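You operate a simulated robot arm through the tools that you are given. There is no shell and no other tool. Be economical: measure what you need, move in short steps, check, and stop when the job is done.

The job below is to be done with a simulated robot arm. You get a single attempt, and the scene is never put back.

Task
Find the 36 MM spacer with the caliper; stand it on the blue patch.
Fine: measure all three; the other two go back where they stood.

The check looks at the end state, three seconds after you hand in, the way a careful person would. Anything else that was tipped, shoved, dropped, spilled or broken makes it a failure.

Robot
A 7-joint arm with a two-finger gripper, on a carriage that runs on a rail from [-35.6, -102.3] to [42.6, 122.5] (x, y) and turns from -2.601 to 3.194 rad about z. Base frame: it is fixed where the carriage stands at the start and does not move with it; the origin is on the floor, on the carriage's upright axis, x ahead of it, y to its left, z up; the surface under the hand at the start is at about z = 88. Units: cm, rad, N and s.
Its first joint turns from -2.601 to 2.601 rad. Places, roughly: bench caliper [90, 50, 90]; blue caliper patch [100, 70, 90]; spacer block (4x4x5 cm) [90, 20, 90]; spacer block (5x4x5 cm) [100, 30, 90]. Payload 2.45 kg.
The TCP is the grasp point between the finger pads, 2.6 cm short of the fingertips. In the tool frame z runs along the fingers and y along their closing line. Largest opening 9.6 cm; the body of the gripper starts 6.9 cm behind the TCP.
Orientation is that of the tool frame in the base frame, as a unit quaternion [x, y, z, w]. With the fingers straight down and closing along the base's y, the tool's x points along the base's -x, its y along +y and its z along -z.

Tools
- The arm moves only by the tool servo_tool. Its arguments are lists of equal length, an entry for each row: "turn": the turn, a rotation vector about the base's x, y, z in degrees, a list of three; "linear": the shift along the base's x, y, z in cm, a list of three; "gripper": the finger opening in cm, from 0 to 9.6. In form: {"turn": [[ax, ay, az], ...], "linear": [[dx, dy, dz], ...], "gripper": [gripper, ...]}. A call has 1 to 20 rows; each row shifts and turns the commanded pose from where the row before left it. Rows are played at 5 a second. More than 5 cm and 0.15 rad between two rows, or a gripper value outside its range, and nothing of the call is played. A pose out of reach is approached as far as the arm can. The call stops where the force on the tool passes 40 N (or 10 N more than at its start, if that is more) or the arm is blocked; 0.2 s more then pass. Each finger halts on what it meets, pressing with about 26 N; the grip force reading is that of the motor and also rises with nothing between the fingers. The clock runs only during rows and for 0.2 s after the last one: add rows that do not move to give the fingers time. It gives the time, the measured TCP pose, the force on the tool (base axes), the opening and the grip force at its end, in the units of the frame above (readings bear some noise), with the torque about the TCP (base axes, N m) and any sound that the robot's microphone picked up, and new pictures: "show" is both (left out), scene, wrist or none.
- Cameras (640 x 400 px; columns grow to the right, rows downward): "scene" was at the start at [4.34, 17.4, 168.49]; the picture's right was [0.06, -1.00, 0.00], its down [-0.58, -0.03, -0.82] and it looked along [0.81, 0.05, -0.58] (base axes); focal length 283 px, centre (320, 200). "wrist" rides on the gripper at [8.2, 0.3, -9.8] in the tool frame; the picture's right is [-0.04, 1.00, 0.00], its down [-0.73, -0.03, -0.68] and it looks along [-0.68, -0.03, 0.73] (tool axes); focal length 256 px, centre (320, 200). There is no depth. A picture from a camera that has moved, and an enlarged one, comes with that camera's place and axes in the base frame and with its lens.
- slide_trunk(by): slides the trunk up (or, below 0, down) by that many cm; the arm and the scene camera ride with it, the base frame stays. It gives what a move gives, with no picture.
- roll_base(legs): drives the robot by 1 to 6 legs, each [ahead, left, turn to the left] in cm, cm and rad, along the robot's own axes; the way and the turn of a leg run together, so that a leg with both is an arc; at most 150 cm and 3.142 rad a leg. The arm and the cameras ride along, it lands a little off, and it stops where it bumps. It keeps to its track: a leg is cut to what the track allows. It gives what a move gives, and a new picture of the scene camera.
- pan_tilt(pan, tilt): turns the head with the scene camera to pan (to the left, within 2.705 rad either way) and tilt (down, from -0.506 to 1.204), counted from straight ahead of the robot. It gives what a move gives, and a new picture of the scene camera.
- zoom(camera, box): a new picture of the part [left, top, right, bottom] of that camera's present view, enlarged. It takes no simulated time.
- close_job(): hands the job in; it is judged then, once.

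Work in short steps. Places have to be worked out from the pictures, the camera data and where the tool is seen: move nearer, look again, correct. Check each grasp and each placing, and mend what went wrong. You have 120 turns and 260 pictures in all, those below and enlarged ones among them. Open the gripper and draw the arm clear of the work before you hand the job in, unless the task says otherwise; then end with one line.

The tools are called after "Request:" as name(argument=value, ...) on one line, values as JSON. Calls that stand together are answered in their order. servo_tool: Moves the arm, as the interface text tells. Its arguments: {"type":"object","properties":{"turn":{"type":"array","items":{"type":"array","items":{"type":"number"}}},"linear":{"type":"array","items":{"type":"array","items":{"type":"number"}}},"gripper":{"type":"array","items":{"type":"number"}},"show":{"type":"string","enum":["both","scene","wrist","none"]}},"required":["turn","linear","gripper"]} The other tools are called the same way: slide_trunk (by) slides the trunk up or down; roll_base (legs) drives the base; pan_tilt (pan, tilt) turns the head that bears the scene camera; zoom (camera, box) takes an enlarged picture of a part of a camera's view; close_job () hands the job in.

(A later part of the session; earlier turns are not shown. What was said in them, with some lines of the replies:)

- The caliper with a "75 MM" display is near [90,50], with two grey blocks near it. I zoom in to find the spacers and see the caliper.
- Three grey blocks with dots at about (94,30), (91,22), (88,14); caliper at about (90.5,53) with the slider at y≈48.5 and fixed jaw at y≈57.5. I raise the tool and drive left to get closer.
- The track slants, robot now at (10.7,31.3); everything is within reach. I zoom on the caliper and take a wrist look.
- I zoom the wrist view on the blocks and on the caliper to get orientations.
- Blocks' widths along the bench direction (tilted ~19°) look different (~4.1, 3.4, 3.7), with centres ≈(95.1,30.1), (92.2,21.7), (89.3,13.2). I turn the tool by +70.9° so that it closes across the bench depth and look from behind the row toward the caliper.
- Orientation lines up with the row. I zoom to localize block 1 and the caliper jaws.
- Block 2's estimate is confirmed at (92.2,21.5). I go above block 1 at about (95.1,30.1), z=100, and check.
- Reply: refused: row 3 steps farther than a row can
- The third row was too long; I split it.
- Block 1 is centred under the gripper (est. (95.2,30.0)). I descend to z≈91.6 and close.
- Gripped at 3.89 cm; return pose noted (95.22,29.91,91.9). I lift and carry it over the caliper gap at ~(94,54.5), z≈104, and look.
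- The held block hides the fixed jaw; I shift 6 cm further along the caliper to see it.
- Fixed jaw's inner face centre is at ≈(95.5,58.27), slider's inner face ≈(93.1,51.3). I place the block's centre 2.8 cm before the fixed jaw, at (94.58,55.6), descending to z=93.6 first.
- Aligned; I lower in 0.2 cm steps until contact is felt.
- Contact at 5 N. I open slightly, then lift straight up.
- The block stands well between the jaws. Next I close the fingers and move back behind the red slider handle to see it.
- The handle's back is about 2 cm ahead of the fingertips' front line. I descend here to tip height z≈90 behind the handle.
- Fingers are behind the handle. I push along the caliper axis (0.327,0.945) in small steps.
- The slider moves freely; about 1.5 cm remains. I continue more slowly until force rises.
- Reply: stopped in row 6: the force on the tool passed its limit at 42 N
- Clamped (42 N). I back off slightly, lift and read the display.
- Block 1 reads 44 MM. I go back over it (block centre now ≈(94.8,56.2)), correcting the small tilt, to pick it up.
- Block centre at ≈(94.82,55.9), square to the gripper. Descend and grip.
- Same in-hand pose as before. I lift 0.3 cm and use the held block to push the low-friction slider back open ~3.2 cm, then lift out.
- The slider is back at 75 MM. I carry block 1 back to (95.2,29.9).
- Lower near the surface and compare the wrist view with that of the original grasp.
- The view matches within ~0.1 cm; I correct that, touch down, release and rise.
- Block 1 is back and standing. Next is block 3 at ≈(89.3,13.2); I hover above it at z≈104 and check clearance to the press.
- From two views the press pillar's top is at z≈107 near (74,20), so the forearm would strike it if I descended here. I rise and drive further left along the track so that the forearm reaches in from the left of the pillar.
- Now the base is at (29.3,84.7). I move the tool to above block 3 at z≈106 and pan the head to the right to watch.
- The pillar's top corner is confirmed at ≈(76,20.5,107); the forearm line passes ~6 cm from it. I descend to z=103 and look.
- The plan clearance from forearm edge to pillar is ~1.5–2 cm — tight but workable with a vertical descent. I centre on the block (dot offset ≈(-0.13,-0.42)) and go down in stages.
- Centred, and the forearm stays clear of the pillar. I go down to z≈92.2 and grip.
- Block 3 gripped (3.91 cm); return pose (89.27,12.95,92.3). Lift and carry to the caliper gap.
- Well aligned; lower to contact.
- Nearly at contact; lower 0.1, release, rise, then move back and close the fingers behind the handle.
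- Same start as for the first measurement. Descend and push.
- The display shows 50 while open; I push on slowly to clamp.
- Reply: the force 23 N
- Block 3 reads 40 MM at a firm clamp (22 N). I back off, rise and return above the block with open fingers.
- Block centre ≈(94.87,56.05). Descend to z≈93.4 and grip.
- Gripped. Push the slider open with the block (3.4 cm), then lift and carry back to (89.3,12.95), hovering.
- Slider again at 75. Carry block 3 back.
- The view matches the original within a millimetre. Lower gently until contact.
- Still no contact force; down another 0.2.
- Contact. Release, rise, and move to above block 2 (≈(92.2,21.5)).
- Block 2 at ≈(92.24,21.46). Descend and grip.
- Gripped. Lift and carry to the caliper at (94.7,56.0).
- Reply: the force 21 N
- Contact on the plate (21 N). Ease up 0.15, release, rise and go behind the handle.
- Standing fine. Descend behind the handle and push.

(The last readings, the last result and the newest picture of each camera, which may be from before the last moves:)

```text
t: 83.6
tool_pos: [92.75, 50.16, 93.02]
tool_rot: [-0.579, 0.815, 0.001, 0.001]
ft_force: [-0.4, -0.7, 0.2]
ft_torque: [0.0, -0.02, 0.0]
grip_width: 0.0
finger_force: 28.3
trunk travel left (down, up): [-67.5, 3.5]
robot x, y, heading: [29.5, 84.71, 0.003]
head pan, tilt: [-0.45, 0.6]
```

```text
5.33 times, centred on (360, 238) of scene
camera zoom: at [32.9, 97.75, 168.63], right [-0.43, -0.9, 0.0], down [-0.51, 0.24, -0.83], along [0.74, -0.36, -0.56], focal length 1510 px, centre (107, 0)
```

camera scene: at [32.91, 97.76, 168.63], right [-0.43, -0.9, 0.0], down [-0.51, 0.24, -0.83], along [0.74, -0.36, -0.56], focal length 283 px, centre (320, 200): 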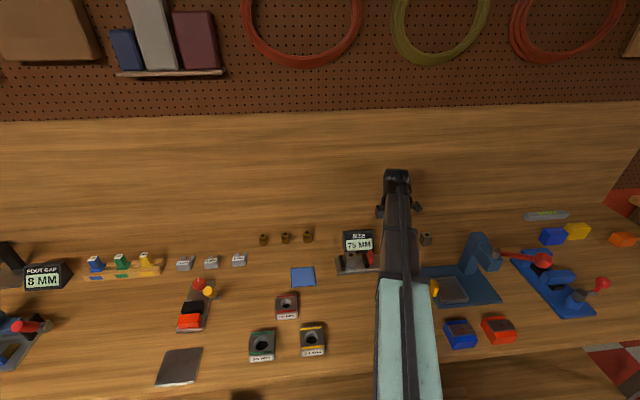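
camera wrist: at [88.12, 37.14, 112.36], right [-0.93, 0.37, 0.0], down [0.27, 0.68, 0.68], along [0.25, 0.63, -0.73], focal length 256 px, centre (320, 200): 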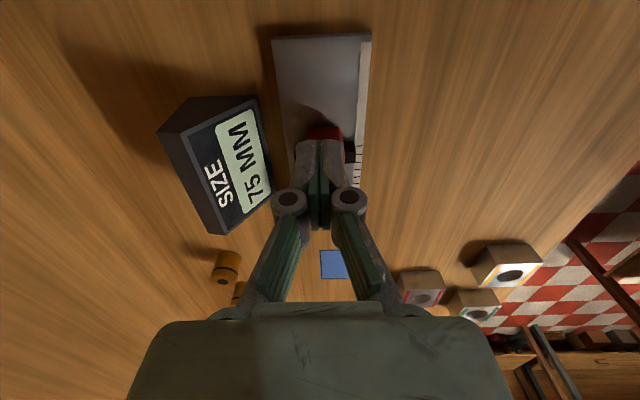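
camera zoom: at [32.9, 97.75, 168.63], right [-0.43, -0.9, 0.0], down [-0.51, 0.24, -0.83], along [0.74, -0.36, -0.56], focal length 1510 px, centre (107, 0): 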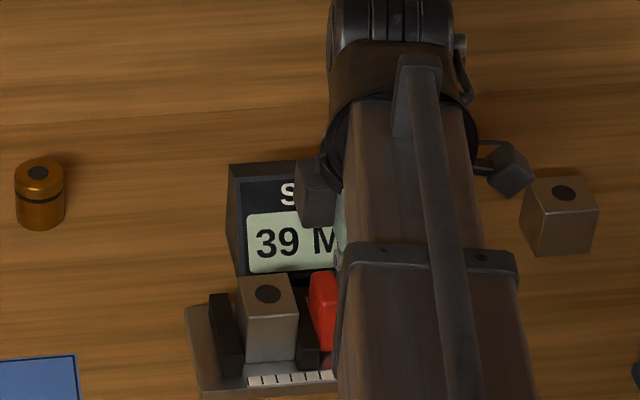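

Reads 39 with no force yet; continue until clamped.

Request:
servo_tool(turn=[[0, 0, 0], [0, 0, 0], [0, 0, 0], [0, 0, 0], [0, 0, 0]], linear=[[0.04, 0.11, 0], [0.04, 0.11, 0], [0.04, 0.11, 0], [0.04, 0.11, 0], [0, 0, 0]], gripper=[0, 0, 0, 0, 0], show="none")

Request:
zoom(camera="scene", box=[300, 200, 420, 275])

```text
t: 84.8
tool_pos: [92.93, 50.51, 92.94]
tool_rot: [-0.579, 0.815, 0.001, -0.002]
ft_force: [-3.5, -10.4, 1.7]
ft_torque: [-0.19, 0.14, 0.0]
grip_width: 0.6
finger_force: 28.7
trunk travel left (down, up): [-67.5, 3.5]
robot x, y, heading: [29.5, 85.02, 0.01]
head pan, tilt: [-0.45, 0.6]
```

```text
5.33 times, centred on (360, 238) of scene
camera zoom: at [32.85, 97.66, 168.64], right [-0.43, -0.9, 0.0], down [-0.51, 0.24, -0.83], along [0.74, -0.36, -0.56], focal length 1510 px, centre (107, 0)
```

zoom: 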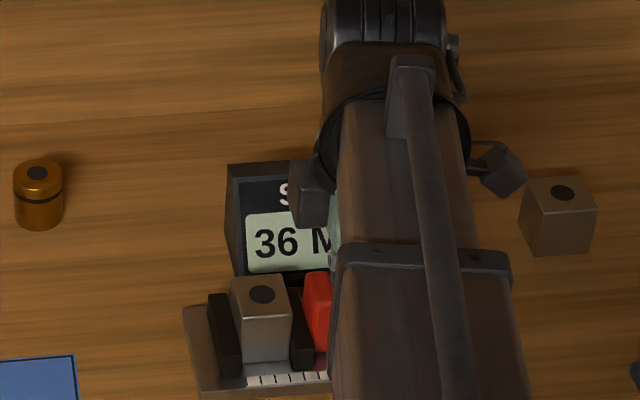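

Block 2 reads 36 MM — the target. Back off, rise and hover above it.

Request:
servo_tool(turn=[[0, 0, 0], [0, 0, 0], [0, 0, 0], [0, 0, 0], [0, 0, 0], [0, 0, 0], [0, 0, 0], [0, 0, 0]], linear=[[-0.3, -0.9, 0], [-0.2, -0.57, 0], [0, 0, 4], [0, 0, 4], [0, 0, 2], [1.25, 3.6, 0], [1.25, 3.6, 0], [0, 0, 0]], gripper=[0, 0, 0, 0, 0, 5.5, 5.5, 5.5], show="none")

Request:
zoom(camera="wrist", box=[160, 0, 480, 200])

```text
t: 86.6
tool_pos: [94.93, 56.52, 102.91]
tool_rot: [-0.579, 0.815, 0.002, 0.0]
ft_force: [-0.5, 0.1, 0.9]
ft_torque: [-0.03, -0.02, 0.0]
grip_width: 5.51
finger_force: 0.1
trunk travel left (down, up): [-67.5, 3.5]
robot x, y, heading: [29.09, 84.52, 0.002]
head pan, tilt: [-0.45, 0.6]
```

```text
2.00 times, centred on (320, 100) of wrist
camera zoom: at [91.96, 48.81, 112.69], right [-0.93, 0.37, 0.0], down [0.27, 0.68, 0.68], along [0.25, 0.63, -0.73], focal length 512 px, centre (320, 400)
```

zoom: 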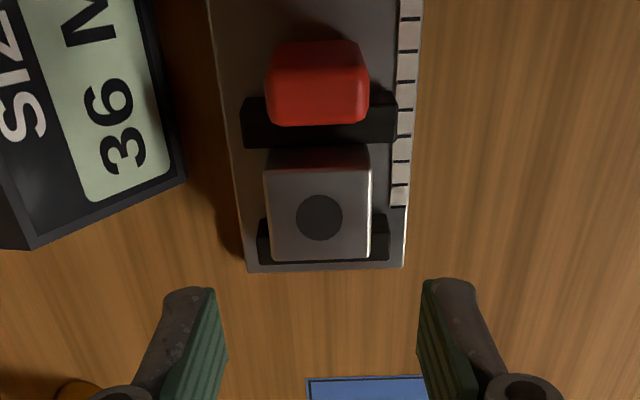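

Display confirms 36. Block centre ≈(94.93,56.2); descend and grip.

Request:
servo_tool(turn=[[0, 0, 0], [0, 0, 0], [0, 0, 0], [0, 0, 0], [0, 0, 0], [0, 0, 0], [0, 0, 0]], linear=[[0, -0.3, -4], [0, 0, -4], [0, 0, -1.4], [0, 0, 0], [0, 0, 0], [0, 0, 0], [0, 0, 0]], gripper=[5.5, 5.5, 5.5, 5.5, 3, 3, 3], show="wrist")

```text
t: 88.2
tool_pos: [94.89, 56.21, 93.39]
tool_rot: [-0.579, 0.815, 0.002, 0.0]
ft_force: [-0.7, -0.7, 0.2]
ft_torque: [0.02, 0.0, 0.02]
grip_width: 3.92
finger_force: 26.3
trunk travel left (down, up): [-67.5, 3.5]
robot x, y, heading: [29.22, 84.08, 0.005]
head pan, tilt: [-0.45, 0.6]
camera wrist: at [91.96, 48.53, 103.27], right [-0.93, 0.37, 0.0], down [0.27, 0.68, 0.68], along [0.25, 0.63, -0.73], focal length 256 px, centre (320, 200)
```

wrist: 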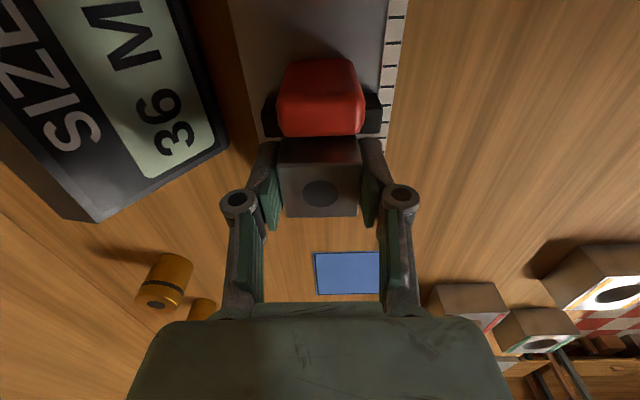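

Open the slider with the block to about 75 again, back off and lift.

Request:
servo_tool(turn=[[0, 0, 0], [0, 0, 0], [0, 0, 0], [0, 0, 0], [0, 0, 0], [0, 0, 0], [0, 0, 0], [0, 0, 0], [0, 0, 0], [0, 0, 0], [0, 0, 0], [0, 0, 0], [0, 0, 0], [0, 0, 0], [0, 0, 0], [0, 0, 0]], linear=[[0, 0, 0.3], [-0.15, -0.43, 0], [-0.15, -0.43, 0], [-0.15, -0.43, 0], [-0.15, -0.43, 0], [-0.15, -0.43, 0], [-0.15, -0.43, 0], [-0.15, -0.43, 0], [-0.15, -0.43, 0], [-0.07, -0.2, 0], [0.1, 0.28, 0], [0, 0, 4], [0, 0, 4], [0, 0, 2], [1, 2.9, 0], [1, 2.9, 0]], gripper=[3, 3, 3, 3, 3, 3, 3, 3, 3, 3, 3, 3, 3, 3, 3, 3], show="wrist")

```text
t: 91.6
tool_pos: [95.95, 58.74, 103.87]
tool_rot: [-0.579, 0.815, 0.002, 0.001]
ft_force: [0.1, 0.0, 0.0]
ft_torque: [0.03, 0.04, 0.03]
grip_width: 3.91
finger_force: 26.1
trunk travel left (down, up): [-67.5, 3.5]
robot x, y, heading: [29.31, 84.9, 0.005]
head pan, tilt: [-0.45, 0.6]
camera wrist: at [92.95, 51.08, 113.71], right [-0.93, 0.37, 0.0], down [0.27, 0.68, 0.68], along [0.25, 0.63, -0.73], focal length 256 px, centre (320, 200)
```

wrist: 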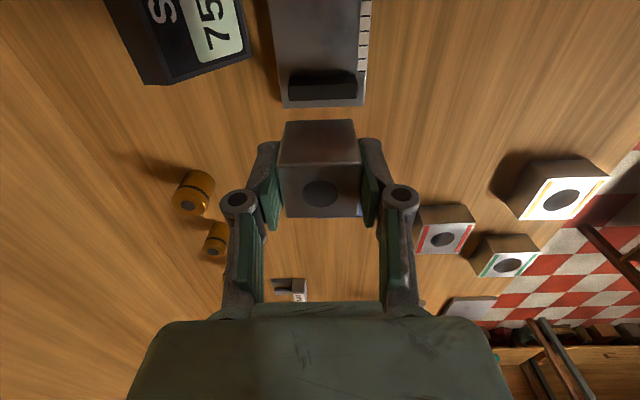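

Slider is back at 75. The patch centre works out at ≈(97.8,73.8); move over it and look.

Request:
servo_tool(turn=[[0, 0, 0], [0, 0, 0], [0, 0, 0], [0, 0, 0], [0, 0, 0]], linear=[[0.45, 3.77, 0], [0.45, 3.77, 0], [0.45, 3.77, 0], [0.45, 3.77, 0], [0, 0, 0]], gripper=[3, 3, 3, 3, 3], show="wrist")

```text
t: 92.8
tool_pos: [97.71, 73.9, 103.93]
tool_rot: [-0.579, 0.815, 0.002, 0.001]
ft_force: [0.3, 0.1, -1.4]
ft_torque: [0.0, 0.01, -0.02]
grip_width: 3.92
finger_force: 26.3
trunk travel left (down, up): [-67.5, 3.5]
robot x, y, heading: [29.16, 84.65, 0.006]
head pan, tilt: [-0.45, 0.6]
camera wrist: at [94.79, 66.35, 113.72], right [-0.93, 0.37, 0.0], down [0.27, 0.68, 0.68], along [0.25, 0.63, -0.73], focal length 256 px, centre (320, 200)
```

wrist: 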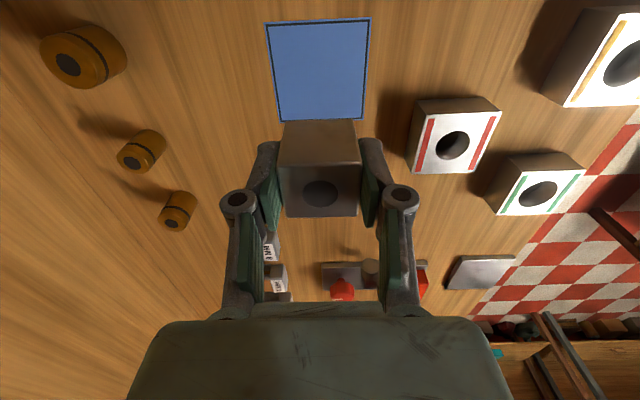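

Patch centre ≈(97.65,73.6). Descend to just above contact.

Request:
servo_tool(turn=[[0, 0, 0], [0, 0, 0], [0, 0, 0], [0, 0, 0]], linear=[[-0.05, -0.25, -4], [0, 0, -4], [0, 0, -3.3], [0, 0, 0]], gripper=[3, 3, 3, 3], show="none")

Request:
servo_tool(turn=[[0, 0, 0], [0, 0, 0], [0, 0, 0]], linear=[[0, 0, -0.1], [0, 0, -0.1], [0, 0, 0]], gripper=[3, 3, 3], show="wrist")

```text
t: 93.8
tool_pos: [98.14, 73.59, 92.61]
tool_rot: [-0.579, 0.815, 0.001, 0.0]
ft_force: [-0.7, 0.0, -1.0]
ft_torque: [-0.01, -0.01, 0.0]
grip_width: 3.92
finger_force: 25.8
trunk travel left (down, up): [-67.5, 3.5]
robot x, y, heading: [29.57, 84.82, 0.008]
head pan, tilt: [-0.45, 0.6]
```

```text
t: 94.6
tool_pos: [97.77, 73.56, 92.42]
tool_rot: [-0.58, 0.815, 0.002, 0.0]
ft_force: [0.0, 0.1, -0.7]
ft_torque: [-0.04, -0.01, -0.02]
grip_width: 3.95
finger_force: 26.2
trunk travel left (down, up): [-67.5, 3.5]
robot x, y, heading: [29.49, 84.59, 0.01]
head pan, tilt: [-0.45, 0.6]
camera wrist: at [94.91, 65.93, 102.21], right [-0.93, 0.37, 0.0], down [0.27, 0.68, 0.68], along [0.25, 0.63, -0.73], focal length 256 px, centre (320, 200)
```

wrist: 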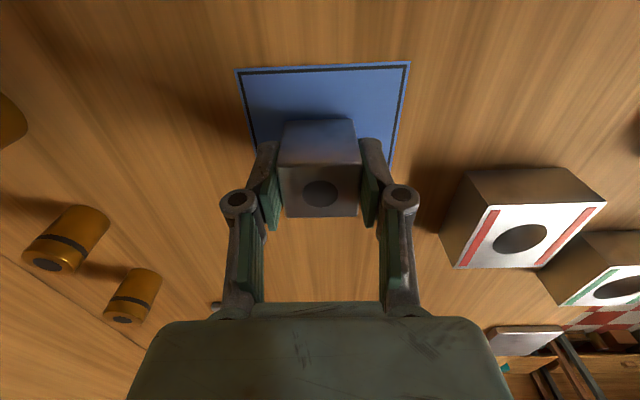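

Well within the patch; lower the last bit to contact.

Request:
servo_tool(turn=[[0, 0, 0], [0, 0, 0], [0, 0, 0], [0, 0, 0]], linear=[[0, 0, -0.08], [0, 0, -0.08], [0, 0, -0.04], [0, 0, 0]], gripper=[3, 3, 3, 3], show="none")

```text
t: 95.6
tool_pos: [97.71, 73.4, 92.14]
tool_rot: [-0.58, 0.815, 0.0, 0.0]
ft_force: [6.4, 2.5, 17.5]
ft_torque: [0.07, -0.15, 0.03]
grip_width: 3.93
finger_force: 26.1
trunk travel left (down, up): [-67.5, 3.5]
robot x, y, heading: [29.53, 84.56, 0.009]
head pan, tilt: [-0.45, 0.6]
```

Contact. Release, rise and look at everything.

Request:
servo_tool(turn=[[0, 0, 0], [0, 0, 0], [0, 0, 0], [0, 0, 0], [0, 0, 0], [0, 0, 0], [0, 0, 0], [0, 0, 0]], linear=[[0, 0, 0.1], [0, 0, 0], [0, 0, 0], [0, 0, 2.5], [0, 0, 4], [0, 0, 4], [-1, 4.5, 4], [-1, 4.5, 0]], gripper=[3, 5.5, 5.5, 5.5, 5.5, 5.5, 5.5, 5.5], show="both")

```text
refused: row 7 steps farther than a row can; nothing moved
```

Request:
servo_tool(turn=[[0, 0, 0], [0, 0, 0], [0, 0, 0], [0, 0, 0], [0, 0, 0], [0, 0, 0], [0, 0, 0], [0, 0, 0], [0, 0, 0]], linear=[[0, 0, 0.1], [0, 0, 0], [0, 0, 0], [0, 0, 2.5], [0, 0, 4], [0, 0, 4], [0, 0, 4], [-1, 4, 0], [-1, 4, 0]], gripper=[3, 5.5, 5.5, 5.5, 5.5, 5.5, 5.5, 5.5, 5.5], show="both")

Request:
zoom(camera="scene", box=[260, 190, 500, 340])

```text
t: 97.6
tool_pos: [95.59, 81.35, 107.0]
tool_rot: [-0.579, 0.815, 0.002, 0.0]
ft_force: [0.6, 0.3, 0.2]
ft_torque: [0.01, 0.01, -0.02]
grip_width: 5.52
finger_force: 0.1
trunk travel left (down, up): [-67.5, 3.5]
robot x, y, heading: [29.13, 84.95, 0.006]
head pan, tilt: [-0.45, 0.6]
camera scene: at [32.92, 97.79, 168.63], right [-0.43, -0.9, 0.0], down [-0.51, 0.24, -0.83], along [0.74, -0.36, -0.56], focal length 283 px, centre (320, 200)
camera wrist: at [92.64, 73.71, 116.77], right [-0.93, 0.37, 0.0], down [0.27, 0.68, 0.68], along [0.25, 0.63, -0.73], focal length 256 px, centre (320, 200)
```

scene: 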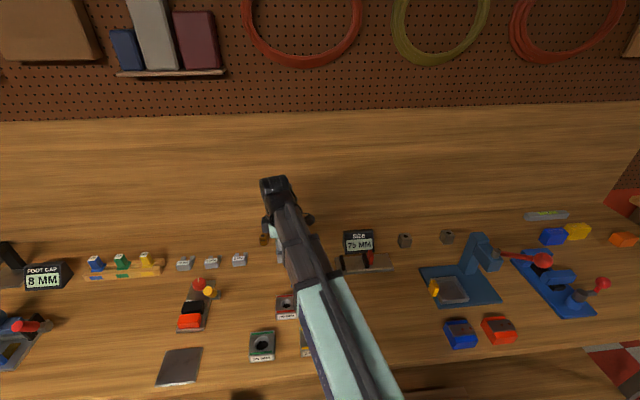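
wrist: 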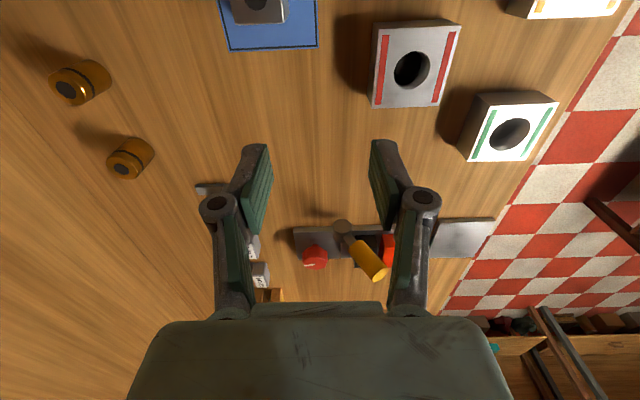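

```text
2.67 times, centred on (380, 265) of scene
camera zoom: at [32.92, 97.79, 168.63], right [-0.43, -0.9, 0.0], down [-0.51, 0.24, -0.83], along [0.74, -0.36, -0.56], focal length 755 px, centre (160, 27)
```

zoom: 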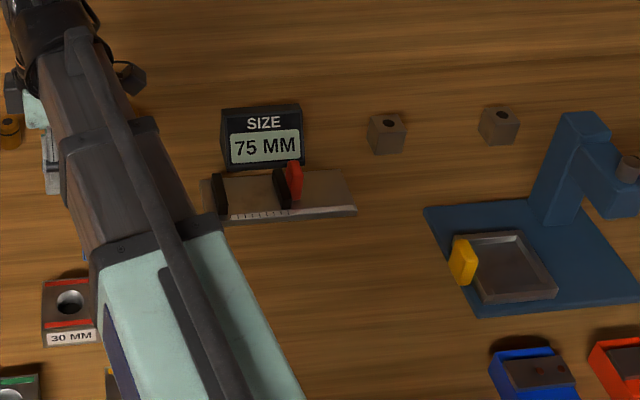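

The two others stand in place and the slider is at 75. I raise the arm and move it away for a final look at the patch.

Request:
servo_tool(turn=[[0, 0, 0], [0, 0, 0], [0, 0, 0], [0, 0, 0], [0, 0, 0], [0, 0, 0], [0, 0, 0]], linear=[[0, 0, 5], [0, 0, 5], [0, 0, 4], [-2, 4.5, 0], [-2, 4.5, 0], [-2, 4.5, 0], [-2, 4.5, 0]], gripper=[5.5, 5.5, 5.5, 5.5, 5.5, 5.5, 5.5], show="none")

Request:
zoom(camera="scene", box=[220, 200, 460, 350])

```text
t: 99.2
tool_pos: [87.58, 99.39, 120.8]
tool_rot: [-0.58, 0.815, 0.002, 0.0]
ft_force: [0.0, -0.1, 0.1]
ft_torque: [0.02, -0.01, -0.02]
grip_width: 5.52
finger_force: 0.0
trunk travel left (down, up): [-67.5, 3.5]
robot x, y, heading: [29.84, 84.81, 0.005]
head pan, tilt: [-0.45, 0.6]
```

```text
2.67 times, centred on (340, 275) of scene
camera zoom: at [32.91, 97.79, 168.63], right [-0.43, -0.9, 0.0], down [-0.51, 0.24, -0.83], along [0.74, -0.36, -0.56], focal length 755 px, centre (267, 0)
```

zoom: 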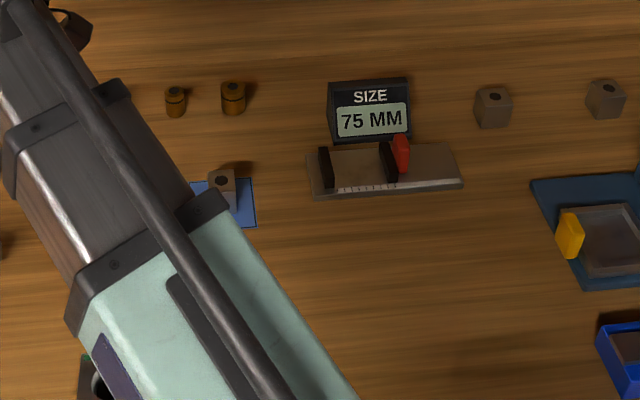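

The 36 MM block stands upright on the patch, the other two are back where they stood, the arm is clear and the gripper is open. I hand in.

Request:
close_job()

```text
The job is handed in.
```

I measured all three spacers with the caliper: they read 44, 40 and 36 MM. The 36 MM one now stands upright on the blue patch. The other two are back where they stood, to within about a millimetre by the wrist camera, and the caliper is open again at 75 MM.
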